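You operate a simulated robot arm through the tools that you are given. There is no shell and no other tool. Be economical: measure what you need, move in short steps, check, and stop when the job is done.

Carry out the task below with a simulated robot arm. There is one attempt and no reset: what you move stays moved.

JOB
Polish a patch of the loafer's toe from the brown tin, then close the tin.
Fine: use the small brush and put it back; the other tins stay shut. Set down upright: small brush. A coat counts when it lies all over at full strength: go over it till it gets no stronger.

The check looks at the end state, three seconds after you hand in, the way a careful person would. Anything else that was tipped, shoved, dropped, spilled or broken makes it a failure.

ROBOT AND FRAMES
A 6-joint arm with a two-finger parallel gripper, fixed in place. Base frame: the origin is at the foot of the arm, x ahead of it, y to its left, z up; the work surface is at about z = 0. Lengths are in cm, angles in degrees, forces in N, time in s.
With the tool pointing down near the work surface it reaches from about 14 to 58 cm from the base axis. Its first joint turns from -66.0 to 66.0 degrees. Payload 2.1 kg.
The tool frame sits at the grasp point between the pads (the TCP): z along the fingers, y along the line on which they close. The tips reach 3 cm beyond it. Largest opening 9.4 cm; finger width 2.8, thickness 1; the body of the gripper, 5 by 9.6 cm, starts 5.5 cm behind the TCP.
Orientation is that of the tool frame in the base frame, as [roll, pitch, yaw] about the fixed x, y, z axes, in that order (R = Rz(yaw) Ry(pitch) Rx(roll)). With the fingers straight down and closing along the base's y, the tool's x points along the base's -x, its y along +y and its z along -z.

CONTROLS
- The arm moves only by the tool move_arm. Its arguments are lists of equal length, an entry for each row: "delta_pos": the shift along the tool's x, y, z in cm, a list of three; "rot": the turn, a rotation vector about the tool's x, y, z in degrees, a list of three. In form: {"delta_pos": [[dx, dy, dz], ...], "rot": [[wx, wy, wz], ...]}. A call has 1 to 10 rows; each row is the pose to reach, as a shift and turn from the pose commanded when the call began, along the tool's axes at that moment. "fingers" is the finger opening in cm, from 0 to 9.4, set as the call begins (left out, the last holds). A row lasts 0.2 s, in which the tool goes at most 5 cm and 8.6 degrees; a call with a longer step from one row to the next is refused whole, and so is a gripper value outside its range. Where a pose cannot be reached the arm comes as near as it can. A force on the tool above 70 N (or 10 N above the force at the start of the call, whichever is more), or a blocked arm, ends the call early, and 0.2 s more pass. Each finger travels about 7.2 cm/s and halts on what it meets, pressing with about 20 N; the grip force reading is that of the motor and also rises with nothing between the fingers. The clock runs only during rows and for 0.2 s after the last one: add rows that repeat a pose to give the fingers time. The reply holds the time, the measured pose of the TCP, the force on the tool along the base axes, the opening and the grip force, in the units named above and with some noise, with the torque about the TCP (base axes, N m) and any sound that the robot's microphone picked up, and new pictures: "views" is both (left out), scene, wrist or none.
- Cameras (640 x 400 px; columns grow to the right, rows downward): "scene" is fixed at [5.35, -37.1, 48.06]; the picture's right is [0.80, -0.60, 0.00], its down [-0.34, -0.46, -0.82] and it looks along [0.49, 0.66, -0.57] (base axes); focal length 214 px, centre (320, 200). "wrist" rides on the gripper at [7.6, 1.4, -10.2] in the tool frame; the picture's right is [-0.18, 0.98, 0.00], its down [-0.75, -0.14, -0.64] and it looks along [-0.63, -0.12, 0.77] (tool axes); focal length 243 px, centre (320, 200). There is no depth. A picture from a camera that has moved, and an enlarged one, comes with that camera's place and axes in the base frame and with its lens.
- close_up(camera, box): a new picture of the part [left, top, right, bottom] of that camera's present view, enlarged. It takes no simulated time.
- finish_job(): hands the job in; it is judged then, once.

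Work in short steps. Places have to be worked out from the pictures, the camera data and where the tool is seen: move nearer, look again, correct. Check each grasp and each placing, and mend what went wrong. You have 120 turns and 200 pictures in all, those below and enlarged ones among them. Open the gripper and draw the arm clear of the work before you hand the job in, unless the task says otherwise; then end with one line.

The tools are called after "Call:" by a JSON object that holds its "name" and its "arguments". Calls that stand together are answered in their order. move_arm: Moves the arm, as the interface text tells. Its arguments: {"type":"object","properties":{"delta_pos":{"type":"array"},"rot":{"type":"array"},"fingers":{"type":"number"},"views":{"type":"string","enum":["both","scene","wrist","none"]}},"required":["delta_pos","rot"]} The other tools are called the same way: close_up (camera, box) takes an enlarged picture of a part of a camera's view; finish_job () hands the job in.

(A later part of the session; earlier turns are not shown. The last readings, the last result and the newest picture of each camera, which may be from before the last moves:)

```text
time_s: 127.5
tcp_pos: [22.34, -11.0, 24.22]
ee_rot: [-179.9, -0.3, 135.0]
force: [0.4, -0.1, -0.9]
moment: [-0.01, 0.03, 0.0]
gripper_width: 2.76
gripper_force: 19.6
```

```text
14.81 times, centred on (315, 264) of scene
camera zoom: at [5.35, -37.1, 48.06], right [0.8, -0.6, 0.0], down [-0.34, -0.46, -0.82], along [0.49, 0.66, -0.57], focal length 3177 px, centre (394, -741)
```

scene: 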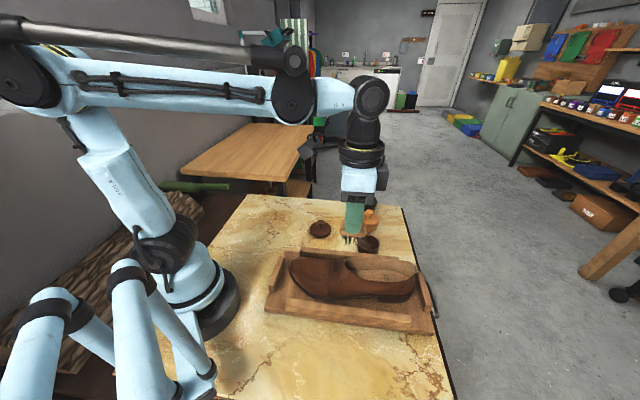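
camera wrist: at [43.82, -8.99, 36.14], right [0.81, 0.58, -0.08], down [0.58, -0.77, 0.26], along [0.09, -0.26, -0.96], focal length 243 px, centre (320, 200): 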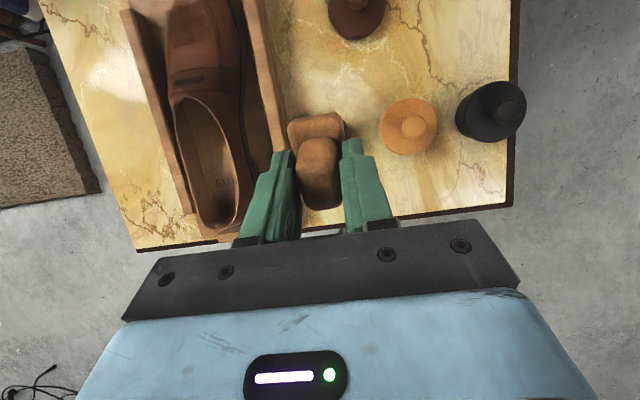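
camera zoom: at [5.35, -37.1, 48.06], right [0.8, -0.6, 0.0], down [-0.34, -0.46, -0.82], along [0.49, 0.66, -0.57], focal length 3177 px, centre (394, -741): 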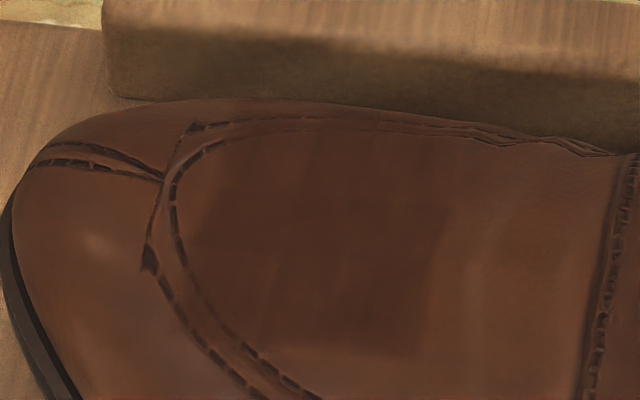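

The shoe has slid ~1 cm heel-ward overall in its tray. Check whole view and patch uniformity.

Call:
{"name": "close_up", "arguments": {"camera": "scene", "box": [255, 230, 445, 350]}}

Call:
{"name": "close_up", "arguments": {"camera": "scene", "box": [303, 252, 327, 272]}}

```text
3.33 times, centred on (350, 290) of scene
camera zoom: at [5.35, -37.1, 48.06], right [0.8, -0.6, 0.0], down [-0.34, -0.46, -0.82], along [0.49, 0.66, -0.57], focal length 715 px, centre (220, -100)
```

zoom: 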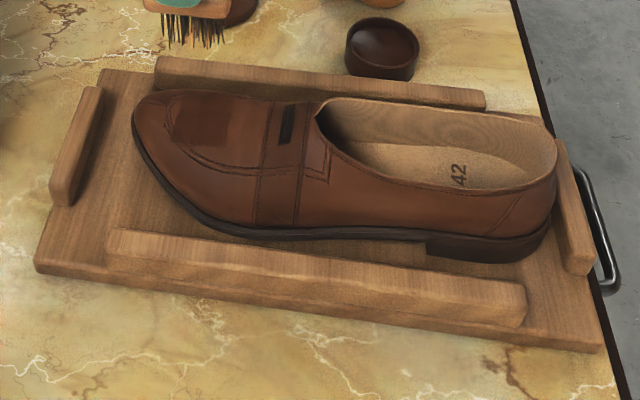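

```text
16.00 times, centred on (315, 262) of scene
camera zoom: at [5.35, -37.1, 48.06], right [0.8, -0.6, 0.0], down [-0.34, -0.46, -0.82], along [0.49, 0.66, -0.57], focal length 3432 px, centre (400, -792)
```

zoom: 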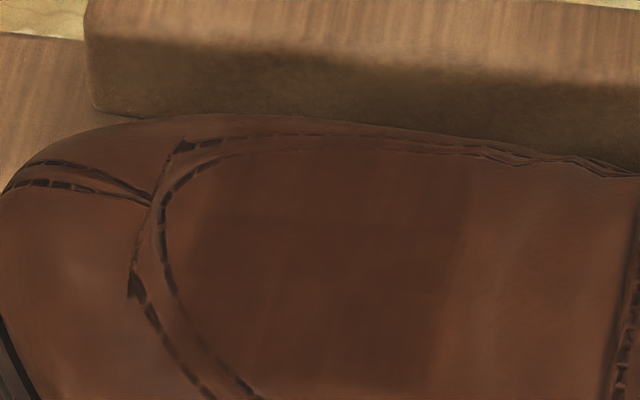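

The patch now looks evenly dark. One more light verification round: far lane first at the shifted patch position.

Call:
{"name": "move_arm", "arguments": {"delta_pos": [[0.5, 1.4, 3], [1, 2.8, 5.5], [1.5, 4.28, 8], [1.5, 4.28, 9.6], [1.5, 4.28, 10.2], [1.5, 4.28, 10.4], [1.5, 4.28, 10.55], [1.5, 4.28, 10.65], [1.5, 4.28, 10.7]], "rot": [[3.7, -5.3, 0.5], [7.3, -10.7, 1], [11, -16, 1.5], [11, -16, 1.5], [11, -16, 1.5], [11, -16, 1.5], [11, -16, 1.5], [11, -16, 1.5], [11, -16, 1.5]], "views": "none"}}

```text
time_s: 129.5
tcp_pos: [24.29, -6.78, 13.5]
ee_rot: [-168.9, 15.7, 135.4]
force: [-2.1, 6.1, 7.6]
moment: [0.36, 0.22, -0.08]
gripper_width: 2.79
gripper_force: 19.7
```

Light contact (~10 N). Stroke far lane, then slide toward the centre while rolling level.

Call:
{"name": "move_arm", "arguments": {"delta_pos": [[0.7, 0, 0.08], [0.7, 0.4, 0.13], [0, 0.4, 0.08], [-0.7, 0.4, 0.04], [-0.7, 0.8, 0.1], [0, 0.8, 0.14], [0.7, 0.8, 0.18], [0, 0.2, 0.04], [-0.7, 0, -0.02], [0, 0, 0.02]], "rot": [[0, 0, 0], [0, 0, 0], [0, 0, 0], [0, 0, 0], [0, 0, 0], [0, 0, 0], [0, 0, 0], [0, 0, 0], [0, 0, 0], [0, 0, 0]], "views": "none"}}

Call:
{"name": "move_arm", "arguments": {"delta_pos": [[0, -1.0, -0.4], [0, -2.4, -0.25], [0, -2.4, -0.12], [0, -2.4, -0.02], [0, -2.4, 0.05], [0, -2.4, 0.05]], "rot": [[-6, 0, 0], [-11, 0, 0], [-11, 0, 0], [-11, 0, 0], [-11, 0, 0], [-11, 0, 0]], "views": "none"}}

```text
time_s: 131.7
tcp_pos: [24.35, -6.95, 13.55]
ee_rot: [-168.8, 15.7, 135.2]
force: [0.6, -0.6, 1.2]
moment: [-0.05, 0.0, 0.04]
gripper_width: 2.78
gripper_force: 19.7
```

```text
time_s: 133.1
tcp_pos: [22.57, -8.47, 13.81]
ee_rot: [-179.8, 15.8, 135.3]
force: [0.3, 0.5, -0.6]
moment: [-0.03, -0.01, -0.04]
gripper_width: 2.77
gripper_force: 20.1
```

Just clear of the surface at centre; lower a bit and stroke centre and near side gently.

Call:
{"name": "move_arm", "arguments": {"delta_pos": [[0, 0, 0.12], [0, 0, 0.2], [0.7, 0, 0.28], [0, 0, 0.22], [-0.7, 0, 0.2], [-0.7, -0.5, 0.22], [0, -0.5, 0.25], [0.7, -0.5, 0.33], [0.7, -0.9, 0.36], [0, -0.9, 0.3]], "rot": [[0, 0, 0], [0, 0, 0], [0, 0, 0], [0, 0, 0], [0, 0, 0], [0, 0, 0], [0, 0, 0], [0, 0, 0], [0, 0, 0], [0, 0, 0]], "views": "none"}}

Call:
{"name": "move_arm", "arguments": {"delta_pos": [[-0.7, 0, -0.03], [-0.7, 0.5, -0.08], [0, 0.5, -0.06], [0.7, 0.5, 0.0], [0.7, 0.9, 0.0], [0, 0.9, -0.06], [-0.7, 0.9, -0.1], [0, 0.5, -0.1], [0, 0.5, -2], [-1, 0.5, -5]], "rot": [[0, 0, 0], [0, 0, 0], [0, 0, 0], [0, 0, 0], [0, 0, 0], [0, 0, 0], [0, 0, 0], [0, 0, 0], [0, 0, 0], [0, 0, 0]], "views": "none"}}

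```text
time_s: 135.3
tcp_pos: [21.94, -9.17, 13.56]
ee_rot: [-179.9, 15.6, 135.2]
force: [-4.7, 2.9, 5.6]
moment: [0.31, 0.21, 0.07]
gripper_width: 2.79
gripper_force: 20.1
```

```text
time_s: 137.5
tcp_pos: [21.88, -8.25, 18.71]
ee_rot: [180.0, 15.8, 135.2]
force: [-1.1, -0.5, -0.2]
moment: [0.01, 0.03, 0.01]
gripper_width: 2.8
gripper_force: 19.6
```

Now lift away to level and carry the brush to above its home spot, then check the patch.

Call:
{"name": "move_arm", "arguments": {"delta_pos": [[-1.36, 0, -4.81], [-1.8, 4.4, -4.7], [-2.3, 8.8, -4.5], [-2.8, 13.3, -4.4], [-3.3, 17.7, -4.2], [-3.8, 22.2, -4.1], [-4.3, 26.6, -4], [-4.71, 31.05, -3.86], [-4.71, 31.05, -3.86]], "rot": [[0, 0, 0], [0, 3, 0], [0, 6, 0], [0, 9, 0], [0, 12, 0], [0, 14, 0], [0, 15.8, 0], [0, 15.8, 0], [0, 15.8, 0]], "views": "wrist"}}

Call:
{"name": "close_up", "arguments": {"camera": "scene", "box": [303, 250, 327, 270]}}

Call:
{"name": "close_up", "arguments": {"camera": "scene", "box": [285, 240, 345, 290]}}

```text
time_s: 139.5
tcp_pos: [46.21, 11.11, 23.76]
ee_rot: [-179.9, 0.0, 135.2]
force: [1.0, -0.4, -0.3]
moment: [0.02, -0.03, 0.04]
gripper_width: 2.79
gripper_force: 19.9
camera wrist: at [41.84, 17.46, 34.02], right [0.82, 0.57, 0.0], down [0.44, -0.63, 0.64], along [0.36, -0.53, -0.77], focal length 243 px, centre (320, 200)
```

wrist: 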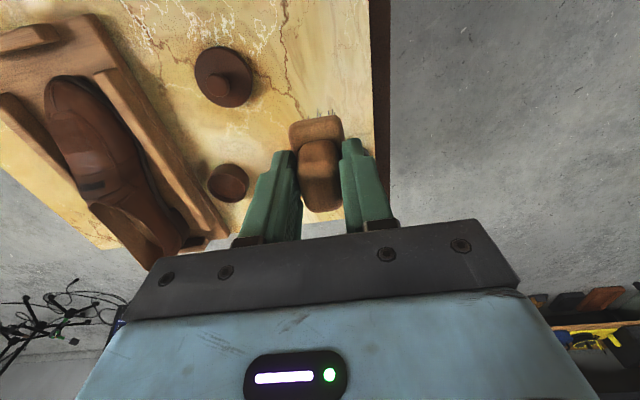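

```text
16.00 times, centred on (315, 260) of scene
camera zoom: at [5.35, -37.1, 48.06], right [0.8, -0.6, 0.0], down [-0.34, -0.46, -0.82], along [0.49, 0.66, -0.57], focal length 3432 px, centre (400, -760)
```

zoom: 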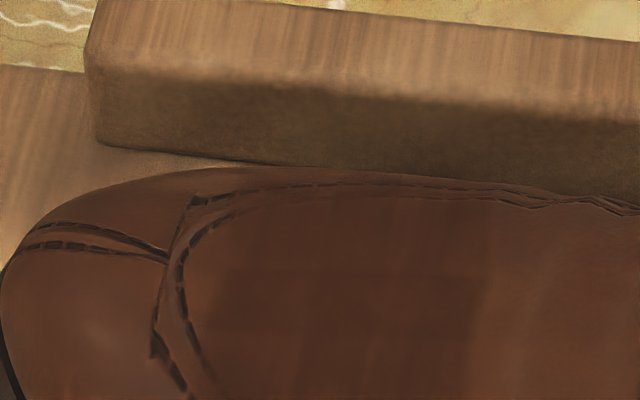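

```text
8.00 times, centred on (315, 265) of scene
camera zoom: at [5.35, -37.1, 48.06], right [0.8, -0.6, 0.0], down [-0.34, -0.46, -0.82], along [0.49, 0.66, -0.57], focal length 1716 px, centre (360, -320)
```

zoom: 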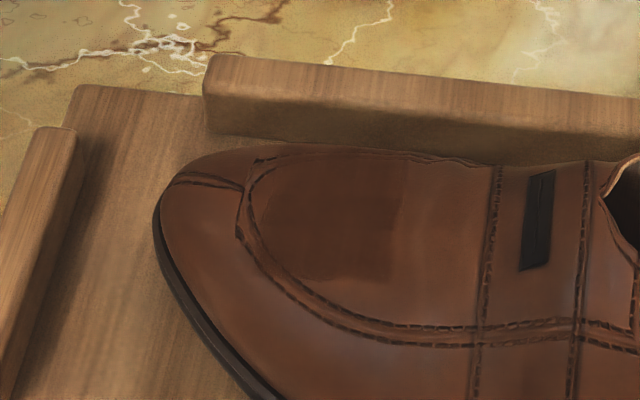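

A faint step: the far (top) row still looks lighter. Check from the wrist view too.

Call:
{"name": "close_up", "arguments": {"camera": "wrist", "box": [40, 70, 120, 190]}}

Call:
{"name": "close_up", "arguments": {"camera": "scene", "box": [308, 255, 323, 267]}}

```text
3.33 times, centred on (80, 130) of wrist
camera zoom: at [41.84, 17.46, 34.02], right [0.82, 0.57, 0.0], down [0.44, -0.63, 0.64], along [0.36, -0.53, -0.77], focal length 809 px, centre (1120, 433)
```

zoom: 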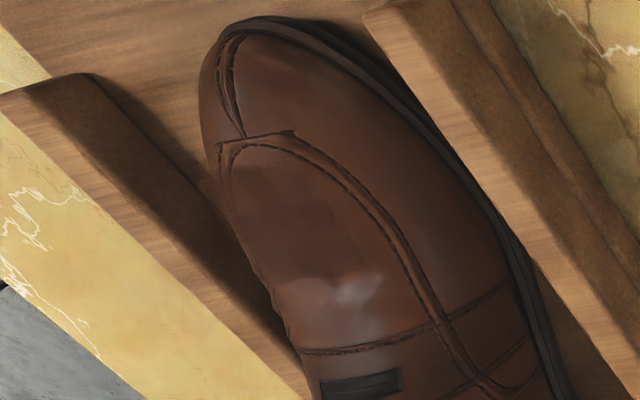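

```text
16.00 times, centred on (316, 261) of scene
camera zoom: at [5.35, -37.1, 48.06], right [0.8, -0.6, 0.0], down [-0.34, -0.46, -0.82], along [0.49, 0.66, -0.57], focal length 3432 px, centre (392, -776)
```

zoom: 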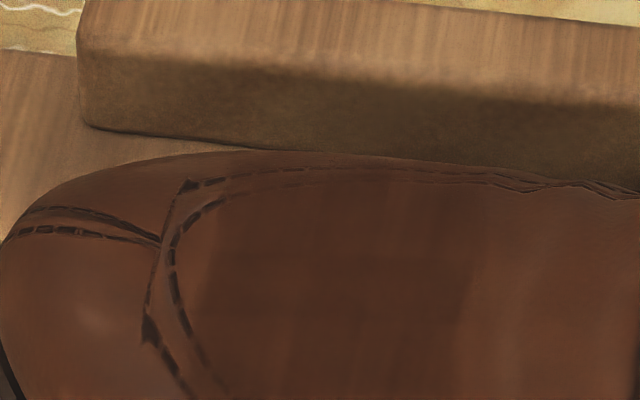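

The toe-end row and far row appear a bit lighter, and the bristles are grey again. Reload one more time in one go.

Call:
{"name": "move_arm", "arguments": {"delta_pos": [[-3, -3.5, 0], [-6, -7, 0], [-9, -10.45, 0], [-12, -13.9, 0], [-15.06, -17.4, 0], [-15.06, -17.4, 4.5], [-15.06, -17.4, 9], [-15.06, -17.4, 12.5], [-15.06, -17.4, 13.7], [-15.06, -17.4, 14.0]], "rot": [[0, 5, 0], [0, 10, 0], [0, 15, 0], [0, 20, 0], [0, 25, 0], [0, 25, 0], [0, 25, 0], [0, 25, 0], [0, 25, 0], [0, 25, 0]], "views": "none"}}

Call:
{"name": "close_up", "arguments": {"camera": "scene", "box": [350, 215, 400, 255]}}

```text
time_s: 141.7
tcp_pos: [44.81, -11.93, 9.8]
ee_rot: [180.0, -25.1, 135.1]
force: [3.4, -4.7, 31.3]
moment: [-0.19, -0.05, 0.01]
gripper_width: 2.75
gripper_force: 19.6
```

```text
10.00 times, centred on (375, 235) of scene
camera zoom: at [5.33, -37.09, 48.07], right [0.8, -0.6, 0.0], down [-0.34, -0.46, -0.82], along [0.49, 0.66, -0.57], focal length 2145 px, centre (-230, -150)
```

zoom: 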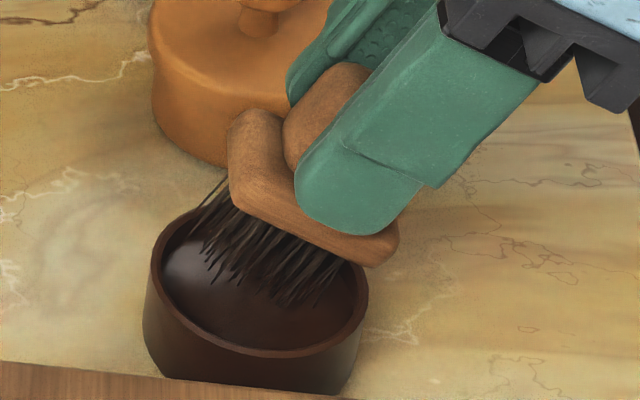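

Loaded. Return above the far lane of the patch.

Call:
{"name": "move_arm", "arguments": {"delta_pos": [[1.9, 0, -4.1], [3.8, 0, -8.1], [5.29, 0, -11.33], [8.01, -1.81, -10.06], [10.73, -3.62, -8.79], [13.45, -5.43, -7.52], [16.16, -7.23, -6.26], [18.88, -9.04, -4.99], [21.59, -10.85, -3.72], [21.59, -10.85, -3.72]], "rot": [[0, 0, 0], [0, 0, 0], [0, 0, 0], [0, -6.85, 0], [0, -13.7, 0], [0, -20.5, 0], [0, -27.4, 0], [0, -34.2, 0], [0, -41, 0], [0, -41, 0]], "views": "none"}}

```text
time_s: 143.9
tcp_pos: [24.59, -6.73, 22.22]
ee_rot: [-179.9, 16.2, 135.1]
force: [0.2, 0.1, -0.4]
moment: [0.01, -0.01, 0.0]
gripper_width: 2.79
gripper_force: 20.9
```

Descend to the far lane and stroke.

Call:
{"name": "move_arm", "arguments": {"delta_pos": [[1.2, -0.25, 4], [2.4, -0.25, 7.6], [2.58, -0.25, 8.2], [2.58, -0.25, 8.35], [3.4, -0.25, 8.42], [3.4, 0.2, 8.5], [2.6, 0.2, 8.44], [1.9, 0.2, 8.42], [1.9, 0.6, 8.5], [2.6, 0.6, 8.52]], "rot": [[6, 0, 0], [11, 0, 0], [11, 0, 0], [11, 0, 0], [11, 0, 0], [11, 0, 0], [11, 0, 0], [11, 0, 0], [11, 0, 0], [11, 0, 0]], "views": "none"}}

Call:
{"name": "move_arm", "arguments": {"delta_pos": [[0.8, 0, 0.08], [0.8, -0.5, 0.03], [0, -0.5, -0.04], [-0.7, -0.5, -0.06], [-0.7, 0, 0.0], [0, 0, 0.02], [0.8, 0, 0.08], [0.8, -0.4, 0.04], [0, -0.4, -0.02], [0, -0.4, -0.02]], "rot": [[0, 0, 0], [0, 0, 0], [0, 0, 0], [0, 0, 0], [0, 0, 0], [0, 0, 0], [0, 0, 0], [0, 0, 0], [0, 0, 0], [0, 0, 0]], "views": "none"}}

```text
time_s: 146.1
tcp_pos: [24.75, -6.57, 13.27]
ee_rot: [-168.9, 15.9, 135.2]
force: [0.4, 0.5, 3.1]
moment: [-0.01, -0.03, 0.01]
gripper_width: 2.8
gripper_force: 19.7
```

```text
time_s: 148.3
tcp_pos: [24.54, -6.69, 13.47]
ee_rot: [-168.8, 15.9, 135.2]
force: [-1.3, 2.0, 4.3]
moment: [0.09, 0.18, -0.08]
gripper_width: 2.78
gripper_force: 20.1
```

Now the toe-end row with more pitch; feel for contact.

Call:
{"name": "move_arm", "arguments": {"delta_pos": [[0.6, -0.5, -0.6], [1.7, -1.5, -0.5], [1.7, -1.5, -0.2], [1.7, -1.5, -0.05], [1.7, -1.5, 0.05], [1.7, -1.5, 0.12], [1.7, -1.5, 0.12]], "rot": [[-4, -3, 0], [-7, -5, 0], [-7, -5, 0], [-7, -5, 0], [-7, -5, 0], [-7, -5, 0], [-7, -5, 0]], "views": "none"}}

Call:
{"name": "close_up", "arguments": {"camera": "scene", "box": [285, 235, 345, 285]}}

```text
time_s: 149.9
tcp_pos: [22.13, -6.53, 13.08]
ee_rot: [-175.8, 20.9, 135.9]
force: [-2.9, 5.4, 10.2]
moment: [0.22, 0.17, -0.03]
gripper_width: 2.82
gripper_force: 20.4
```

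```text
8.00 times, centred on (315, 260) of scene
camera zoom: at [5.34, -37.1, 48.06], right [0.8, -0.6, 0.0], down [-0.34, -0.46, -0.82], along [0.49, 0.66, -0.57], focal length 1716 px, centre (360, -280)
```

zoom: 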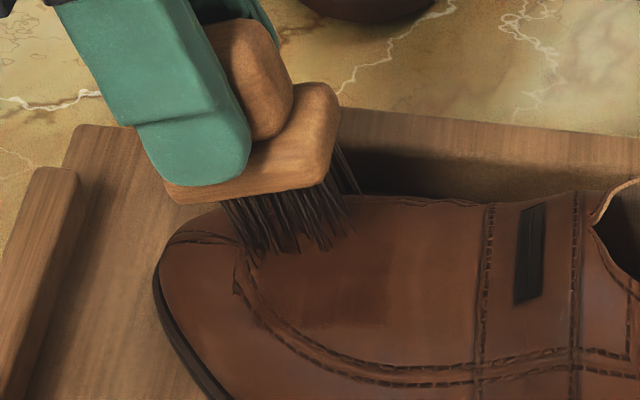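

Contact on the toe-end row (~11 N). Stroke across and along.

Call:
{"name": "move_arm", "arguments": {"delta_pos": [[0, -0.5, 0.02], [0, -1.0, 0.06], [-0.6, -1.0, 0.02], [-0.6, -0.4, 0.0], [-0.6, 0.2, 0.02], [0, 0.2, 0.05], [0, -0.4, 0.04], [0, -1.0, 0.08], [-0.6, -0.7, 0.04], [-0.3, 0, 0.03]], "rot": [[0, 0, 0], [-3, 0, 0], [-3, 0, 0], [0, 0, 0], [2, 0, 0], [2, 0, 0], [0, 0, 0], [-3, 0, 0], [-2, 0, 0], [0, 0, 0]], "views": "none"}}

Call:
{"name": "move_arm", "arguments": {"delta_pos": [[-1.2, -0.6, 0.0], [-1.8, -1.0, 0.02], [-2.4, -1.0, 0.0], [-1.6, -0.5, 0.0], [-0.8, -0.2, 0.0], [-1.6, 0.2, 0.0], [-2.2, 0.2, 0.0], [-1.5, 0, 0], [-1.5, 0, -2], [-2.5, 0, -6]], "rot": [[-2, 3, 0], [-4, 5, 0], [-4, 5, 0], [-2, 5, 0], [0, 3, 0], [0, 5, 0], [0, 5, 0], [0, 5, 0], [0, 5, 0], [-4, 8, 0]], "views": "none"}}

Call:
{"name": "close_up", "arguments": {"camera": "scene", "box": [303, 253, 327, 273]}}

```text
time_s: 152.1
tcp_pos: [22.46, -6.86, 13.2]
ee_rot: [-175.6, 20.9, 136.0]
force: [-0.2, 0.6, 8.0]
moment: [-0.14, 0.02, 0.01]
gripper_width: 2.78
gripper_force: 19.9
```

```text
time_s: 154.3
tcp_pos: [22.68, -6.41, 19.75]
ee_rot: [-179.8, 13.0, 135.5]
force: [0.3, -0.6, -0.7]
moment: [0.03, -0.02, -0.03]
gripper_width: 2.78
gripper_force: 20.5
```

```text
16.00 times, centred on (315, 263) of scene
camera zoom: at [5.35, -37.1, 48.06], right [0.8, -0.6, 0.0], down [-0.34, -0.46, -0.82], along [0.49, 0.66, -0.57], focal length 3432 px, centre (400, -808)
```

zoom: 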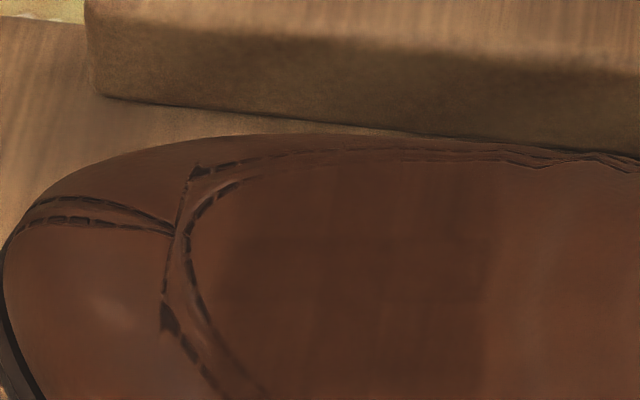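

Still a faint step: the far row is lighter. Use a steeper roll (18°) further over on the far row.

Call:
{"name": "move_arm", "arguments": {"delta_pos": [[-0.3, 0.5, 1.2], [-0.7, 1.1, 2.8], [-1.06, 1.68, 4.6], [-1.06, 1.68, 4.6]], "rot": [[6, -1, 0.3], [12, -2, 0.6], [18, -3, 1], [18, -3, 1]], "views": "none"}}

Call:
{"name": "move_arm", "arguments": {"delta_pos": [[0.28, 0.3, 0.91], [0.5, 0.53, 1.65], [0.61, 0.65, 2.0], [0.69, 0.74, 2.28], [0.73, 0.79, 2.42], [0.77, 0.83, 2.56], [0.81, 0.88, 2.7]], "rot": [[0, 0, 0], [0, 0, 0], [0, 0, 0], [0, 0, 0], [0, 0, 0], [0, 0, 0], [0, 0, 0]], "views": "none"}}

Call:
{"name": "close_up", "arguments": {"camera": "scene", "box": [285, 235, 345, 285]}}

```text
time_s: 155.3
tcp_pos: [25.32, -6.79, 15.6]
ee_rot: [-161.9, 16.2, 135.0]
force: [-0.2, 0.3, -1.0]
moment: [0.04, -0.01, -0.04]
gripper_width: 2.79
gripper_force: 19.9
```

```text
time_s: 156.5
tcp_pos: [25.47, -6.75, 13.14]
ee_rot: [-161.5, 15.7, 135.1]
force: [-2.5, 7.5, 19.8]
moment: [0.08, 0.43, -0.16]
gripper_width: 2.8
gripper_force: 19.9
stopped in row 5: the force on the tool passed its limit (the readings are from after the stop); the commanded pose is now the measured one
```

```text
8.00 times, centred on (315, 260) of scene
camera zoom: at [5.34, -37.1, 48.07], right [0.8, -0.6, 0.0], down [-0.34, -0.46, -0.82], along [0.49, 0.66, -0.57], focal length 1716 px, centre (360, -280)
```

zoom: 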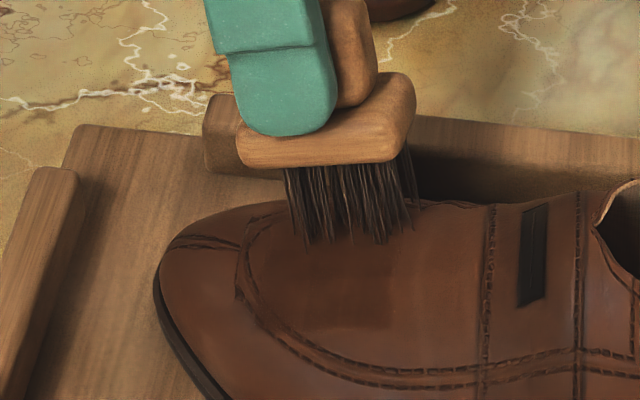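

Contact on the far row; the brush is a bit heel-ward, so stroke mainly toe-ward.

Call:
{"name": "move_arm", "arguments": {"delta_pos": [[0, 0, -0.12], [0.6, 0, -0.08], [1.2, 0, -0.02], [1.6, 0, 0.03], [1.2, 0.3, 0.0], [0.5, 0.3, -0.06], [0, 0.3, -0.08], [0.6, 0.6, -0.02], [1.2, 0.6, 0.03], [1.6, 0.3, 0.04]], "rot": [[0, 0, 0], [0, 0, 0], [0, 0, 0], [0, 0, 0], [0, 0, 0], [0, 0, 0], [0, 0, 0], [0, 0, 0], [0, 0, 0], [0, 0, 0]], "views": "none"}}

Call:
{"name": "move_arm", "arguments": {"delta_pos": [[-0.5, 0, -0.03], [-1.1, 0, -0.06], [-1.6, 0, -0.08], [-1.6, -0.5, -0.14], [-0.9, -0.5, -0.1], [-0.2, -0.5, -0.04], [-0.8, 0, -0.04], [-0.8, -0.2, -0.06], [-0.8, 0, -2], [-0.8, 0, -6]], "rot": [[0, 0, 0], [0, 0, 0], [0, 0, 0], [0, 0, 0], [0, 0, 0], [0, 0, 0], [0, 0, 0], [0, 0, 0], [0, 0, 0], [-8, 8, 0]], "views": "none"}}

Call:
{"name": "close_up", "arguments": {"camera": "scene", "box": [303, 253, 327, 273]}}

Call:
{"name": "close_up", "arguments": {"camera": "scene", "box": [285, 225, 345, 290]}}

```text
time_s: 158.7
tcp_pos: [24.79, -5.34, 12.46]
ee_rot: [-161.8, 16.0, 135.2]
force: [18.1, 11.3, 36.7]
moment: [-0.56, -0.88, 0.58]
gripper_width: 2.8
gripper_force: 19.8
```

```text
refused: row 10 steps farther than a row can; nothing moved
```

```text
16.00 times, centred on (315, 263) of scene
camera zoom: at [5.34, -37.09, 48.07], right [0.8, -0.6, 0.0], down [-0.34, -0.46, -0.82], along [0.49, 0.66, -0.57], focal length 3432 px, centre (400, -808)
```

zoom: 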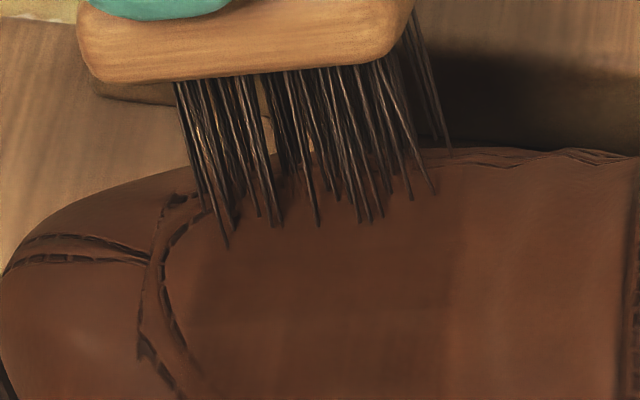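

```text
6.15 times, centred on (315, 258) of scene
camera zoom: at [5.34, -37.09, 48.07], right [0.8, -0.6, 0.0], down [-0.34, -0.46, -0.82], along [0.49, 0.66, -0.57], focal length 1320 px, centre (351, -154)
```

zoom: 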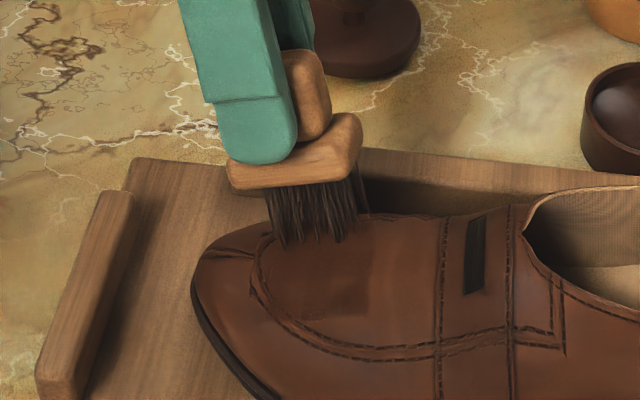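

The far row is now matching. Ease, a couple more strokes, then lift.

Call:
{"name": "move_arm", "arguments": {"delta_pos": [[0, -0.3, -0.2], [-0.6, -0.3, -0.2], [-1.2, -0.3, -0.22], [-1.2, -0.7, -0.26], [-0.5, -0.7, -0.22], [0, -0.7, -0.2], [-0.6, -0.3, -0.2], [-0.6, 0, -1.5], [-0.6, 0, -4.5], [-0.6, 0, -6]], "rot": [[0, 0, 0], [0, 0, 0], [0, 0, 0], [0, 0, 0], [0, 0, 0], [0, 0, 0], [0, 0, 0], [0, 0, 0], [-5, 5, 0], [-9, 8, 0]], "views": "none"}}

Call:
{"name": "close_up", "arguments": {"camera": "scene", "box": [303, 253, 327, 273]}}

Call:
{"name": "close_up", "arguments": {"camera": "scene", "box": [285, 240, 345, 290]}}

```text
time_s: 160.9
tcp_pos: [25.32, -3.31, 18.11]
ee_rot: [-171.2, 7.9, 133.1]
force: [0.5, 1.1, -0.8]
moment: [-0.01, -0.01, -0.01]
gripper_width: 2.79
gripper_force: 20.1
```

```text
16.00 times, centred on (315, 263) of scene
camera zoom: at [5.35, -37.1, 48.06], right [0.8, -0.6, 0.0], down [-0.34, -0.46, -0.82], along [0.49, 0.66, -0.57], focal length 3432 px, centre (400, -808)
```

zoom: 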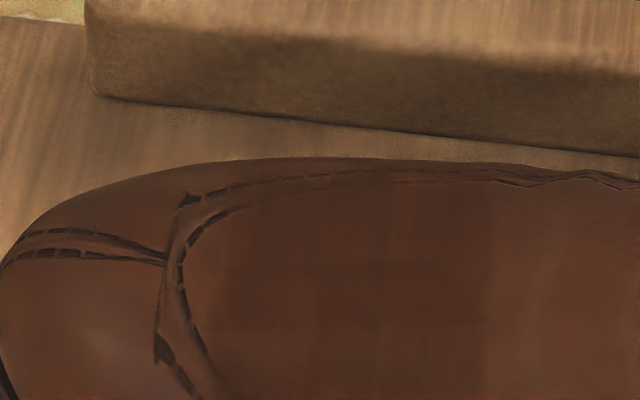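

```text
8.00 times, centred on (315, 265) of scene
camera zoom: at [5.35, -37.1, 48.06], right [0.8, -0.6, 0.0], down [-0.34, -0.46, -0.82], along [0.49, 0.66, -0.57], focal length 1716 px, centre (360, -320)
```

zoom: 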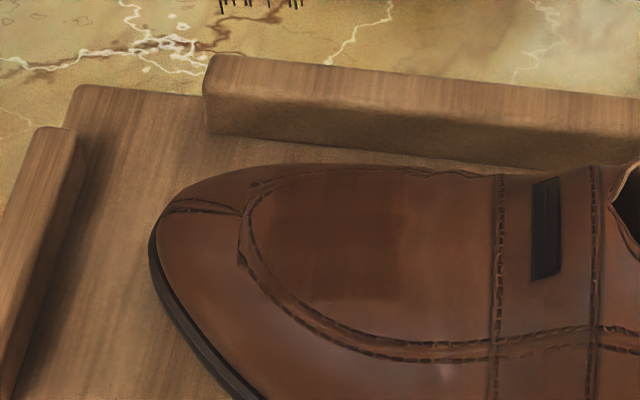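

The patch now looks even. Level the tool and raise, then take the brush home.

Call:
{"name": "move_arm", "arguments": {"delta_pos": [[0, 0, -1.5], [0, 0, -3], [0, 0, -4], [0, 0, -4]], "rot": [[-4.4, 3.9, -1.2], [-8.8, 7.9, -2.5], [-8.8, 7.9, -2.5], [-8.8, 7.9, -2.5]], "views": "none"}}

```text
time_s: 161.9
tcp_pos: [25.29, -2.72, 21.92]
ee_rot: [-179.6, -0.1, 135.0]
force: [0.4, 0.8, -1.1]
moment: [0.03, 0.01, 0.03]
gripper_width: 2.78
gripper_force: 20.4
```

Carry to above the home spot.

Call:
{"name": "move_arm", "arguments": {"delta_pos": [[-0.8, 4.1, 0], [-1.65, 8.2, 0], [-2.5, 12.35, 0], [-3.3, 16.5, 0], [-4.1, 20.6, 0], [-4.97, 24.73, 0], [-4.97, 24.73, 4], [-4.97, 24.73, 8], [-4.97, 24.73, 11], [-4.97, 24.73, 11]], "rot": [[-0.4, 0, 0], [-0.4, 0, 0], [-0.4, 0, 0], [-0.4, 0, 0], [-0.4, 0, 0], [-0.4, 0, 0], [-0.4, 0, 0], [-0.4, 0, 0], [-0.4, 0, 0], [-0.4, 0, 0]], "views": "none"}}

Call:
{"name": "close_up", "arguments": {"camera": "scene", "box": [295, 165, 375, 225]}}

Call:
{"name": "close_up", "arguments": {"camera": "scene", "box": [255, 230, 445, 350]}}

```text
time_s: 164.1
tcp_pos: [46.26, 11.4, 10.75]
ee_rot: [179.8, 0.1, 134.9]
force: [0.3, 0.1, -0.1]
moment: [0.02, 0.01, 0.01]
gripper_width: 2.77
gripper_force: 19.8
```

```text
6.67 times, centred on (335, 195) of scene
camera zoom: at [5.35, -37.1, 48.06], right [0.8, -0.6, 0.0], down [-0.34, -0.46, -0.82], along [0.49, 0.66, -0.57], focal length 1430 px, centre (220, 233)
```

zoom: 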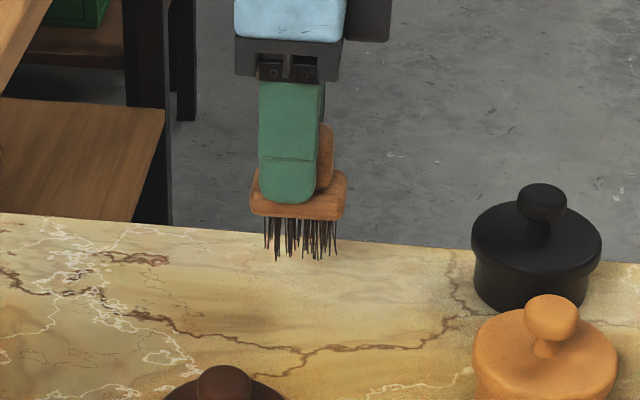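

```text
3.33 times, centred on (350, 290) of scene
camera zoom: at [5.35, -37.1, 48.06], right [0.8, -0.6, 0.0], down [-0.34, -0.46, -0.82], along [0.49, 0.66, -0.57], focal length 715 px, centre (220, -100)
```

zoom: 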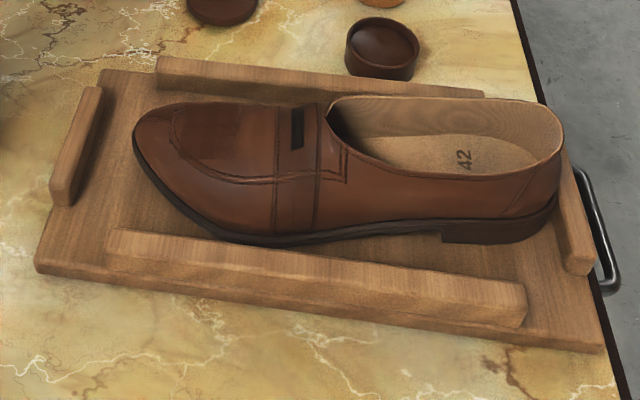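

Zoom on the patch once more, unobstructed.

Call:
{"name": "close_up", "arguments": {"camera": "scene", "box": [300, 255, 335, 285]}}

```text
13.33 times, centred on (318, 270) of scene
camera zoom: at [5.35, -37.1, 48.06], right [0.8, -0.6, 0.0], down [-0.34, -0.46, -0.82], along [0.49, 0.66, -0.57], focal length 2860 px, centre (353, -733)
```

zoom: 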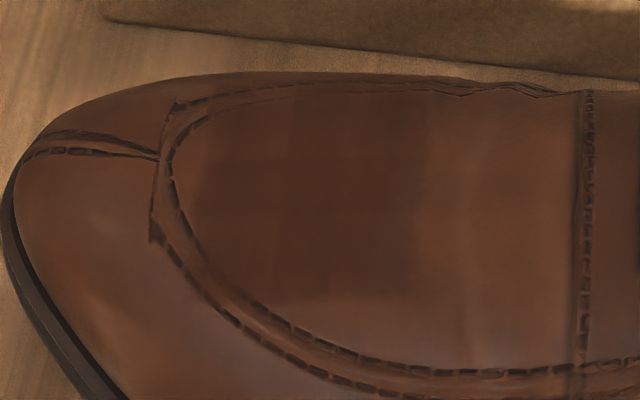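

The toe-near corner of the patch (lower-left) may be weaker. Fly back over for a top view before putting the brush away.

Call:
{"name": "move_arm", "arguments": {"delta_pos": [[0, 0, -4], [0, 0, -8], [0, -1, -12], [-0.3, -5.5, -12], [-0.5, -10, -12], [-0.8, -14.5, -12], [-1.1, -19, -12], [-1.3, -23.5, -12], [-1.5, -27.8, -12], [-1.65, -31, -12]], "rot": [[0, 0, 0], [0, 0, 0], [0, 0, 0], [0, 0, 0], [0, 0, 0], [0, 0, 0], [0, 0, 0], [0, 0, 0], [0, 0, 0], [0, 0, 0]], "views": "none"}}

Call:
{"name": "close_up", "arguments": {"camera": "wrist", "box": [250, 0, 390, 110]}}

```text
time_s: 166.3
tcp_pos: [25.43, -11.71, 22.67]
ee_rot: [179.9, 0.0, 135.1]
force: [-0.3, -0.1, -0.8]
moment: [0.01, -0.01, -0.04]
gripper_width: 2.78
gripper_force: 19.9
```

```text
3.64 times, centred on (320, 55) of wrist
camera zoom: at [21.09, -5.32, 33.07], right [0.82, 0.57, 0.0], down [0.43, -0.63, 0.64], along [0.36, -0.53, -0.77], focal length 882 px, centre (320, 727)
```

zoom: 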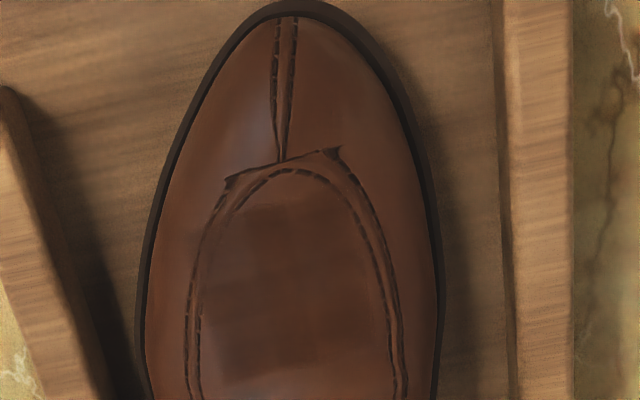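

Excellent view. Enlarge further.

Call:
{"name": "close_up", "arguments": {"camera": "wrist", "box": [288, 46, 348, 110]}}

```text
6.25 times, centred on (318, 78) of wrist
camera zoom: at [21.09, -5.32, 33.07], right [0.82, 0.57, 0.0], down [0.43, -0.63, 0.64], along [0.36, -0.53, -0.77], focal length 1516 px, centre (332, 962)
```

zoom: 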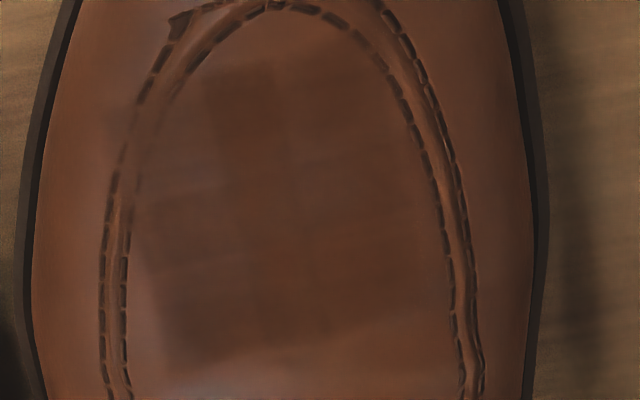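

The toe-near corner cells are indeed lighter (at about (22,-11.3)). Move the brush there with roll -16 and pitch 18.

Call:
{"name": "move_arm", "arguments": {"delta_pos": [[1.2, -1, 1.5], [2.4, -2, 3], [3.6, -3, 4.5], [4.66, -3.92, 6.5], [4.66, -3.92, 7.7], [4.66, -3.92, 7.7]], "rot": [[-4, -4.5, -0.6], [-8, -9, -1.2], [-12, -13.5, -1.9], [-16, -18, -2.5], [-16, -18, -2.5], [-16, -18, -2.5]], "views": "none"}}

Call:
{"name": "close_up", "arguments": {"camera": "scene", "box": [285, 235, 345, 290]}}

```text
time_s: 167.7
tcp_pos: [19.39, -11.25, 15.18]
ee_rot: [163.7, 18.1, 135.0]
force: [0.2, -0.2, -1.0]
moment: [0.01, 0.04, -0.02]
gripper_width: 2.8
gripper_force: 19.9
```

```text
7.27 times, centred on (315, 262) of scene
camera zoom: at [5.35, -37.1, 48.06], right [0.8, -0.6, 0.0], down [-0.34, -0.46, -0.82], along [0.49, 0.66, -0.57], focal length 1560 px, centre (356, -254)
```

zoom: 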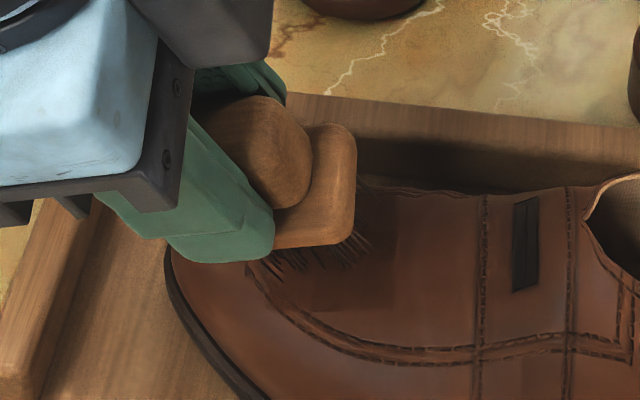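

Reached. Descend to contact.

Call:
{"name": "move_arm", "arguments": {"delta_pos": [[0.31, -0.26, 0.91], [0.62, -0.52, 1.83], [0.71, -0.6, 2.1], [0.77, -0.65, 2.28], [0.83, -0.7, 2.46], [0.88, -0.74, 2.6], [0.91, -0.77, 2.69]], "rot": [[0, 0, 0], [0, 0, 0], [0, 0, 0], [0, 0, 0], [0, 0, 0], [0, 0, 0], [0, 0, 0]], "views": "none"}}

```text
time_s: 168.8
tcp_pos: [19.41, -11.27, 12.81]
ee_rot: [163.6, 17.7, 135.0]
force: [-10.6, 2.6, 17.5]
moment: [0.18, 0.0, 0.11]
gripper_width: 2.82
gripper_force: 20.4
stopped in row 5: the force on the tool passed its limit (the readings are from after the stop); the commanded pose is now the measured one
```

Contact. Stroke lightly in this corner, toe-ward and along.

Call:
{"name": "move_arm", "arguments": {"delta_pos": [[0, 0, -0.1], [0.5, 0, -0.06], [0.5, 0.4, -0.08], [0, 0.4, -0.1], [-0.4, 0, -0.12], [0, -0.3, -0.06], [0.5, -0.3, -0.02], [0.5, 0.2, -0.05], [0, 0.2, -0.08], [0.3, 0, -0.06]], "rot": [[0, 0, 0], [0, 0, 0], [0, 0, 0], [0, 0, 0], [0, 0, 0], [0, 0, 0], [0, 0, 0], [0, 0, 0], [0, 0, 0], [0, 0, 0]], "views": "none"}}

Call:
{"name": "move_arm", "arguments": {"delta_pos": [[0.4, 0.2, 0.04], [0.4, -0.2, 0.06], [-0.2, -0.2, 0.02], [-0.2, 0.3, 0.0], [0.3, 0.5, 0.02], [0.3, 0, 0.04], [-0.3, 0, 0.02], [0, 0.2, -1], [-0.6, 0.6, -3], [-1.5, 1.2, -6]], "rot": [[0, -3, 0], [0, -3, 0], [0, -2, 0], [0, 0, 0], [0, -3, 0], [0, -3, 0], [0, 0, 0], [0, 0, 0], [5, 3, 0], [10, 6, 0]], "views": "none"}}

```text
time_s: 171.0
tcp_pos: [19.22, -11.04, 12.72]
ee_rot: [163.6, 17.9, 135.0]
force: [0.4, -0.4, 2.9]
moment: [0.03, -0.1, 0.0]
gripper_width: 2.78
gripper_force: 20.1
```

```text
time_s: 173.2
tcp_pos: [18.68, -11.3, 19.09]
ee_rot: [173.9, 11.9, 136.2]
force: [0.1, -0.2, -1.1]
moment: [0.02, 0.0, 0.01]
gripper_width: 2.78
gripper_force: 19.8
```

Return to the viewing pose to check the corner.

Call:
{"name": "move_arm", "arguments": {"delta_pos": [[-1.4, 1.2, -0.8], [-2.8, 2.4, -1.4], [-4.2, 3.6, -1.9], [-5.67, 4.72, -1.99], [-5.67, 4.72, -1.99]], "rot": [[2, 4, 0.6], [4, 8, 1.2], [6.1, 11.9, 1.8], [6.1, 11.9, 1.8], [6.1, 11.9, 1.8]], "views": "none"}}

Call:
{"name": "close_up", "arguments": {"camera": "wrist", "box": [285, 40, 351, 110]}}

```text
time_s: 174.4
tcp_pos: [25.23, -11.5, 22.57]
ee_rot: [-180.0, 0.0, 135.0]
force: [-0.3, 0.0, -1.2]
moment: [0.02, -0.01, 0.03]
gripper_width: 2.77
gripper_force: 19.8
```

```text
5.71 times, centred on (318, 75) of wrist
camera zoom: at [20.93, -5.0, 32.89], right [0.82, 0.57, 0.0], down [0.43, -0.63, 0.64], along [0.36, -0.53, -0.77], focal length 1386 px, centre (331, 914)
```

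zoom: 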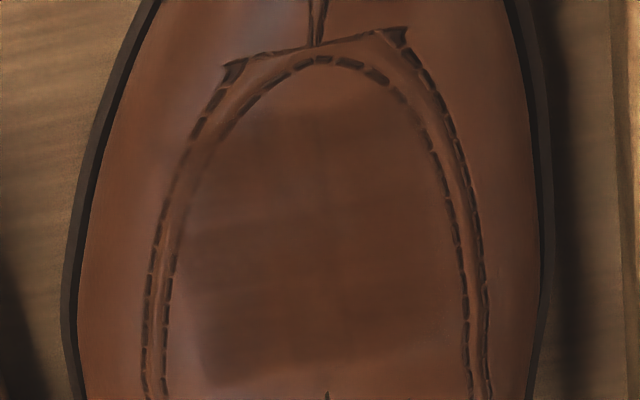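

The corner is filled and the patch is even. Take the brush home: travel then descend above the spot.

Call:
{"name": "move_arm", "arguments": {"delta_pos": [[0.2, 4.4, 0], [0.4, 8.9, 0], [0.6, 13.3, 0], [0.8, 17.7, 0], [1, 22.2, 0], [1.2, 26.6, 0], [1.27, 31.04, 0], [1.27, 31.04, 4.5], [1.27, 31.04, 9], [1.27, 31.04, 12]], "rot": [[0, 0, 0], [0, 0, 0], [0, 0, 0], [0, 0, 0], [0, 0, 0], [0, 0, 0], [0, 0, 0], [0, 0, 0], [0, 0, 0], [0, 0, 0]], "views": "none"}}

Call:
{"name": "move_arm", "arguments": {"delta_pos": [[0, 0, 1], [0, 0, 2], [0, 0, 2.4], [0, 0, 2.7], [0, 0, 2.7]], "rot": [[0, 0, 0], [0, 0, 0], [0, 0, 0], [0, 0, 0], [0, 0, 0]], "views": "none"}}

Call:
{"name": "close_up", "arguments": {"camera": "scene", "box": [300, 170, 370, 220]}}

```text
time_s: 176.6
tcp_pos: [46.55, 11.63, 10.59]
ee_rot: [180.0, 0.0, 135.1]
force: [0.2, -0.5, -0.1]
moment: [-0.03, 0.0, 0.02]
gripper_width: 2.79
gripper_force: 19.4
```

```text
time_s: 177.8
tcp_pos: [46.29, 11.55, 7.77]
ee_rot: [180.0, 0.1, 135.0]
force: [-0.5, -0.3, -1.2]
moment: [-0.01, 0.01, -0.01]
gripper_width: 2.79
gripper_force: 19.8
```

```text
8.00 times, centred on (335, 195) of scene
camera zoom: at [5.35, -37.1, 48.06], right [0.8, -0.6, 0.0], down [-0.34, -0.46, -0.82], along [0.49, 0.66, -0.57], focal length 1716 px, centre (200, 240)
```

zoom: 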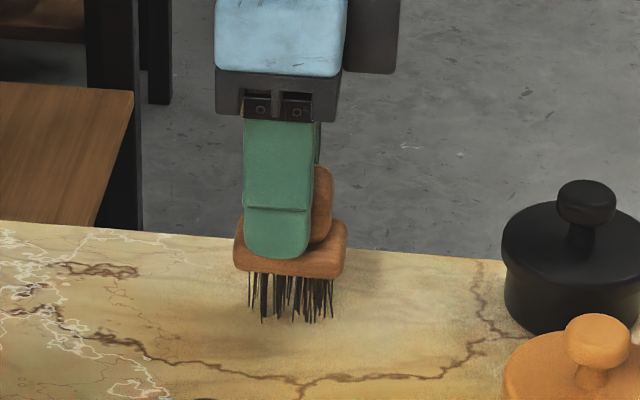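

Almost down. Nudge to the original spot and lower in 0.1 steps until contact.

Call:
{"name": "move_arm", "arguments": {"delta_pos": [[-0.15, -0.15, 0], [-0.15, -0.15, 0.1], [-0.15, -0.15, 0.15], [-0.15, -0.15, 0.15]], "rot": [[0, 0, 0], [0, 0, 0], [0, 0, 0], [0, 0, 0]], "views": "none"}}

```text
time_s: 178.8
tcp_pos: [46.27, 11.21, 7.73]
ee_rot: [180.0, 0.1, 135.0]
force: [0.3, 0.1, -0.7]
moment: [-0.04, 0.0, -0.03]
gripper_width: 2.78
gripper_force: 20.6
```

Call:
{"name": "move_arm", "arguments": {"delta_pos": [[0, 0, 0.08], [0, 0, 0.16], [0, 0, 0.16]], "rot": [[0, 0, 0], [0, 0, 0], [0, 0, 0]], "views": "none"}}

```text
time_s: 179.6
tcp_pos: [46.35, 11.33, 7.53]
ee_rot: [180.0, 0.0, 135.0]
force: [-0.6, -0.7, -0.2]
moment: [0.02, 0.03, 0.0]
gripper_width: 2.77
gripper_force: 19.5
```

The brush has slid up slightly in the grip; continue a little lower.

Call:
{"name": "move_arm", "arguments": {"delta_pos": [[0, 0, 0.1], [0, 0, 0.2], [0, 0, 0.2]], "rot": [[0, 0, 0], [0, 0, 0], [0, 0, 0]], "views": "none"}}

Call:
{"name": "close_up", "arguments": {"camera": "scene", "box": [300, 170, 370, 220]}}

```text
time_s: 180.4
tcp_pos: [46.35, 11.26, 7.37]
ee_rot: [179.8, -0.1, 135.2]
force: [-1.9, 2.1, 23.9]
moment: [-0.34, -0.27, 0.02]
gripper_width: 2.79
gripper_force: 20.1
```

```text
8.00 times, centred on (335, 195) of scene
camera zoom: at [5.34, -37.1, 48.06], right [0.8, -0.6, 0.0], down [-0.34, -0.46, -0.82], along [0.49, 0.66, -0.57], focal length 1716 px, centre (200, 240)
```

zoom: 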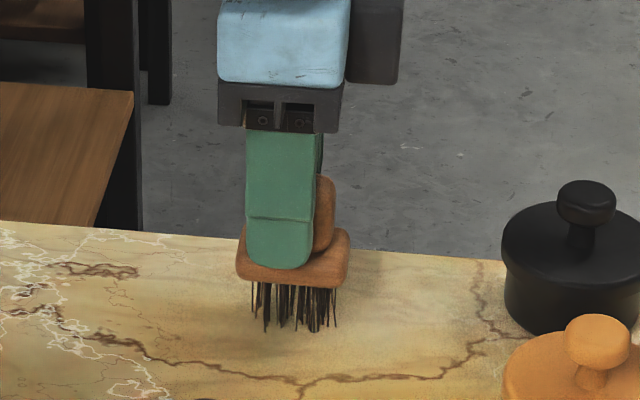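

On the table (24 N). Open the fingers modestly, then rise straight up.

Call:
{"name": "move_arm", "arguments": {"delta_pos": [[0, 0, -0.05], [0, 0, -0.05], [0, 0, -0.05], [0, 0, -0.05], [0, 0, -0.05]], "rot": [[0, 0, 0], [0, 0, 0], [0, 0, 0], [0, 0, 0], [0, 0, 0]], "fingers": 5, "views": "none"}}

Call:
{"name": "move_arm", "arguments": {"delta_pos": [[0, 0, -2], [0, 0, -5], [0, 0, -9], [0, 0, -9]], "rot": [[0, 0, 0], [0, 0, 0], [0, 0, 0], [0, 0, 0]], "views": "none"}}

Call:
{"name": "close_up", "arguments": {"camera": "scene", "box": [290, 180, 410, 260]}}

```text
time_s: 181.6
tcp_pos: [46.33, 11.32, 7.38]
ee_rot: [180.0, 0.0, 135.0]
force: [-0.1, -0.3, 0.8]
moment: [0.02, 0.01, 0.0]
gripper_width: 5.0
gripper_force: 0.1
```

```text
time_s: 182.6
tcp_pos: [46.32, 11.25, 16.32]
ee_rot: [180.0, 0.0, 135.0]
force: [-0.4, 0.3, -0.4]
moment: [-0.03, 0.02, 0.01]
gripper_width: 5.0
gripper_force: 0.0
```

```text
5.00 times, centred on (350, 220) of scene
camera zoom: at [5.35, -37.1, 48.06], right [0.8, -0.6, 0.0], down [-0.34, -0.46, -0.82], along [0.49, 0.66, -0.57], focal length 1072 px, centre (170, 100)
```

zoom: 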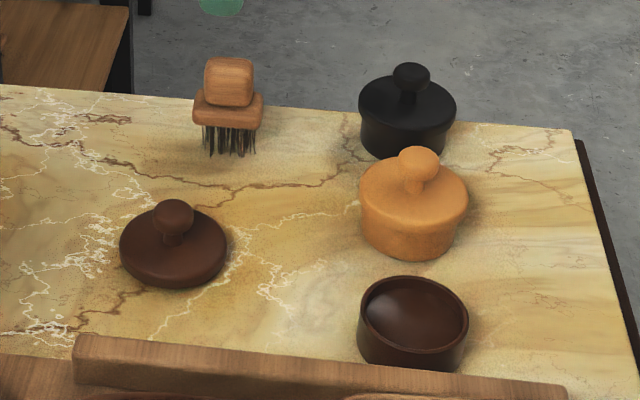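

Brush stands upright at its original place. Now go over the lid knob at (36.05,4.05).

Call:
{"name": "move_arm", "arguments": {"delta_pos": [[0.7, -4.1, 0], [1.4, -8.2, 0], [2.19, -12.37, 0], [2.19, -12.37, 4], [2.19, -12.37, 8], [2.19, -12.37, 9.5], [2.19, -12.37, 9.5]], "rot": [[0, 0, 0], [0, 0, 0], [0, 0, 0], [0, 0, 0], [0, 0, 0], [0, 0, 0], [0, 0, 0]], "fingers": 4.8, "views": "none"}}

Call:
{"name": "close_up", "arguments": {"camera": "wrist", "box": [220, 60, 420, 260]}}

Call:
{"name": "close_up", "arguments": {"camera": "scene", "box": [290, 195, 350, 245]}}

```text
time_s: 184.2
tcp_pos: [36.02, 4.08, 6.87]
ee_rot: [-180.0, 0.0, 135.0]
force: [0.5, 0.8, -0.1]
moment: [-0.01, 0.03, 0.05]
gripper_width: 4.8
gripper_force: 0.1
```

```text
2.00 times, centred on (320, 160) of wrist
camera zoom: at [31.7, 10.53, 17.2], right [0.82, 0.57, 0.0], down [0.43, -0.63, 0.64], along [0.36, -0.53, -0.77], focal length 485 px, centre (320, 280)
```

zoom: 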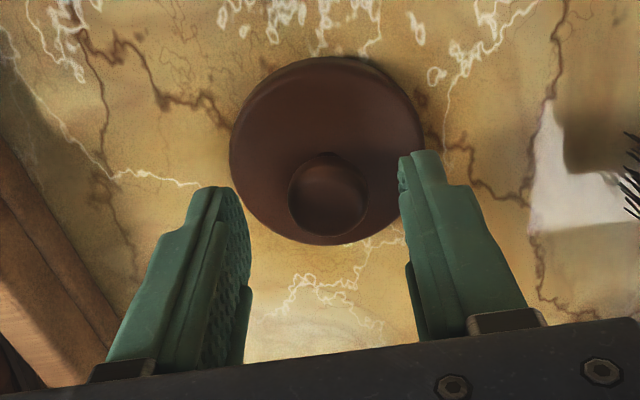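

```text
8.00 times, centred on (320, 220) of scene
camera zoom: at [5.35, -37.1, 48.06], right [0.8, -0.6, 0.0], down [-0.34, -0.46, -0.82], along [0.49, 0.66, -0.57], focal length 1716 px, centre (320, 40)
```

zoom: 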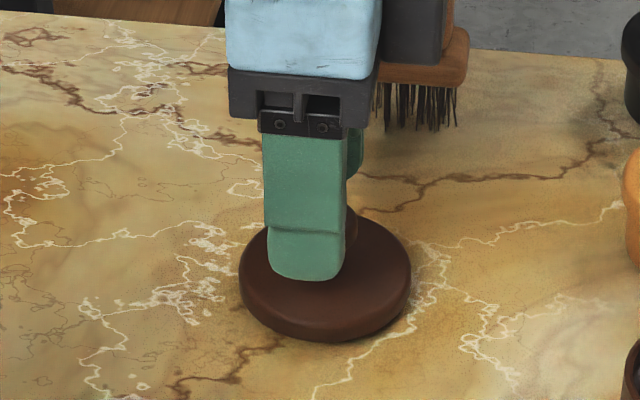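

Aligned. Descend to 4.55 and close on the knob.

Call:
{"name": "move_arm", "arguments": {"delta_pos": [[-0.1, 0.1, 1.2], [-0.1, 0.1, 2.0], [-0.1, 0.1, 2.3], [-0.1, 0.1, 2.3]], "rot": [[0, 0, 0], [0, 0, 0], [0, 0, 0], [0, 0, 0]], "views": "none"}}

Call:
{"name": "move_arm", "arguments": {"delta_pos": [[0, 0, 0], [0, 0, 0], [0, 0, 0], [0, 0, 0]], "rot": [[0, 0, 0], [0, 0, 0], [0, 0, 0], [0, 0, 0]], "fingers": 0, "views": "none"}}

```text
time_s: 185.2
tcp_pos: [36.2, 4.07, 4.6]
ee_rot: [-179.9, 0.0, 135.1]
force: [0.1, -0.4, -0.6]
moment: [0.02, 0.01, 0.01]
gripper_width: 4.79
gripper_force: 0.0
```

```text
time_s: 186.2
tcp_pos: [36.36, 4.09, 4.5]
ee_rot: [180.0, 0.0, 135.0]
force: [-0.1, 0.3, 0.3]
moment: [0.0, 0.0, 0.01]
gripper_width: 2.4
gripper_force: 20.0
```

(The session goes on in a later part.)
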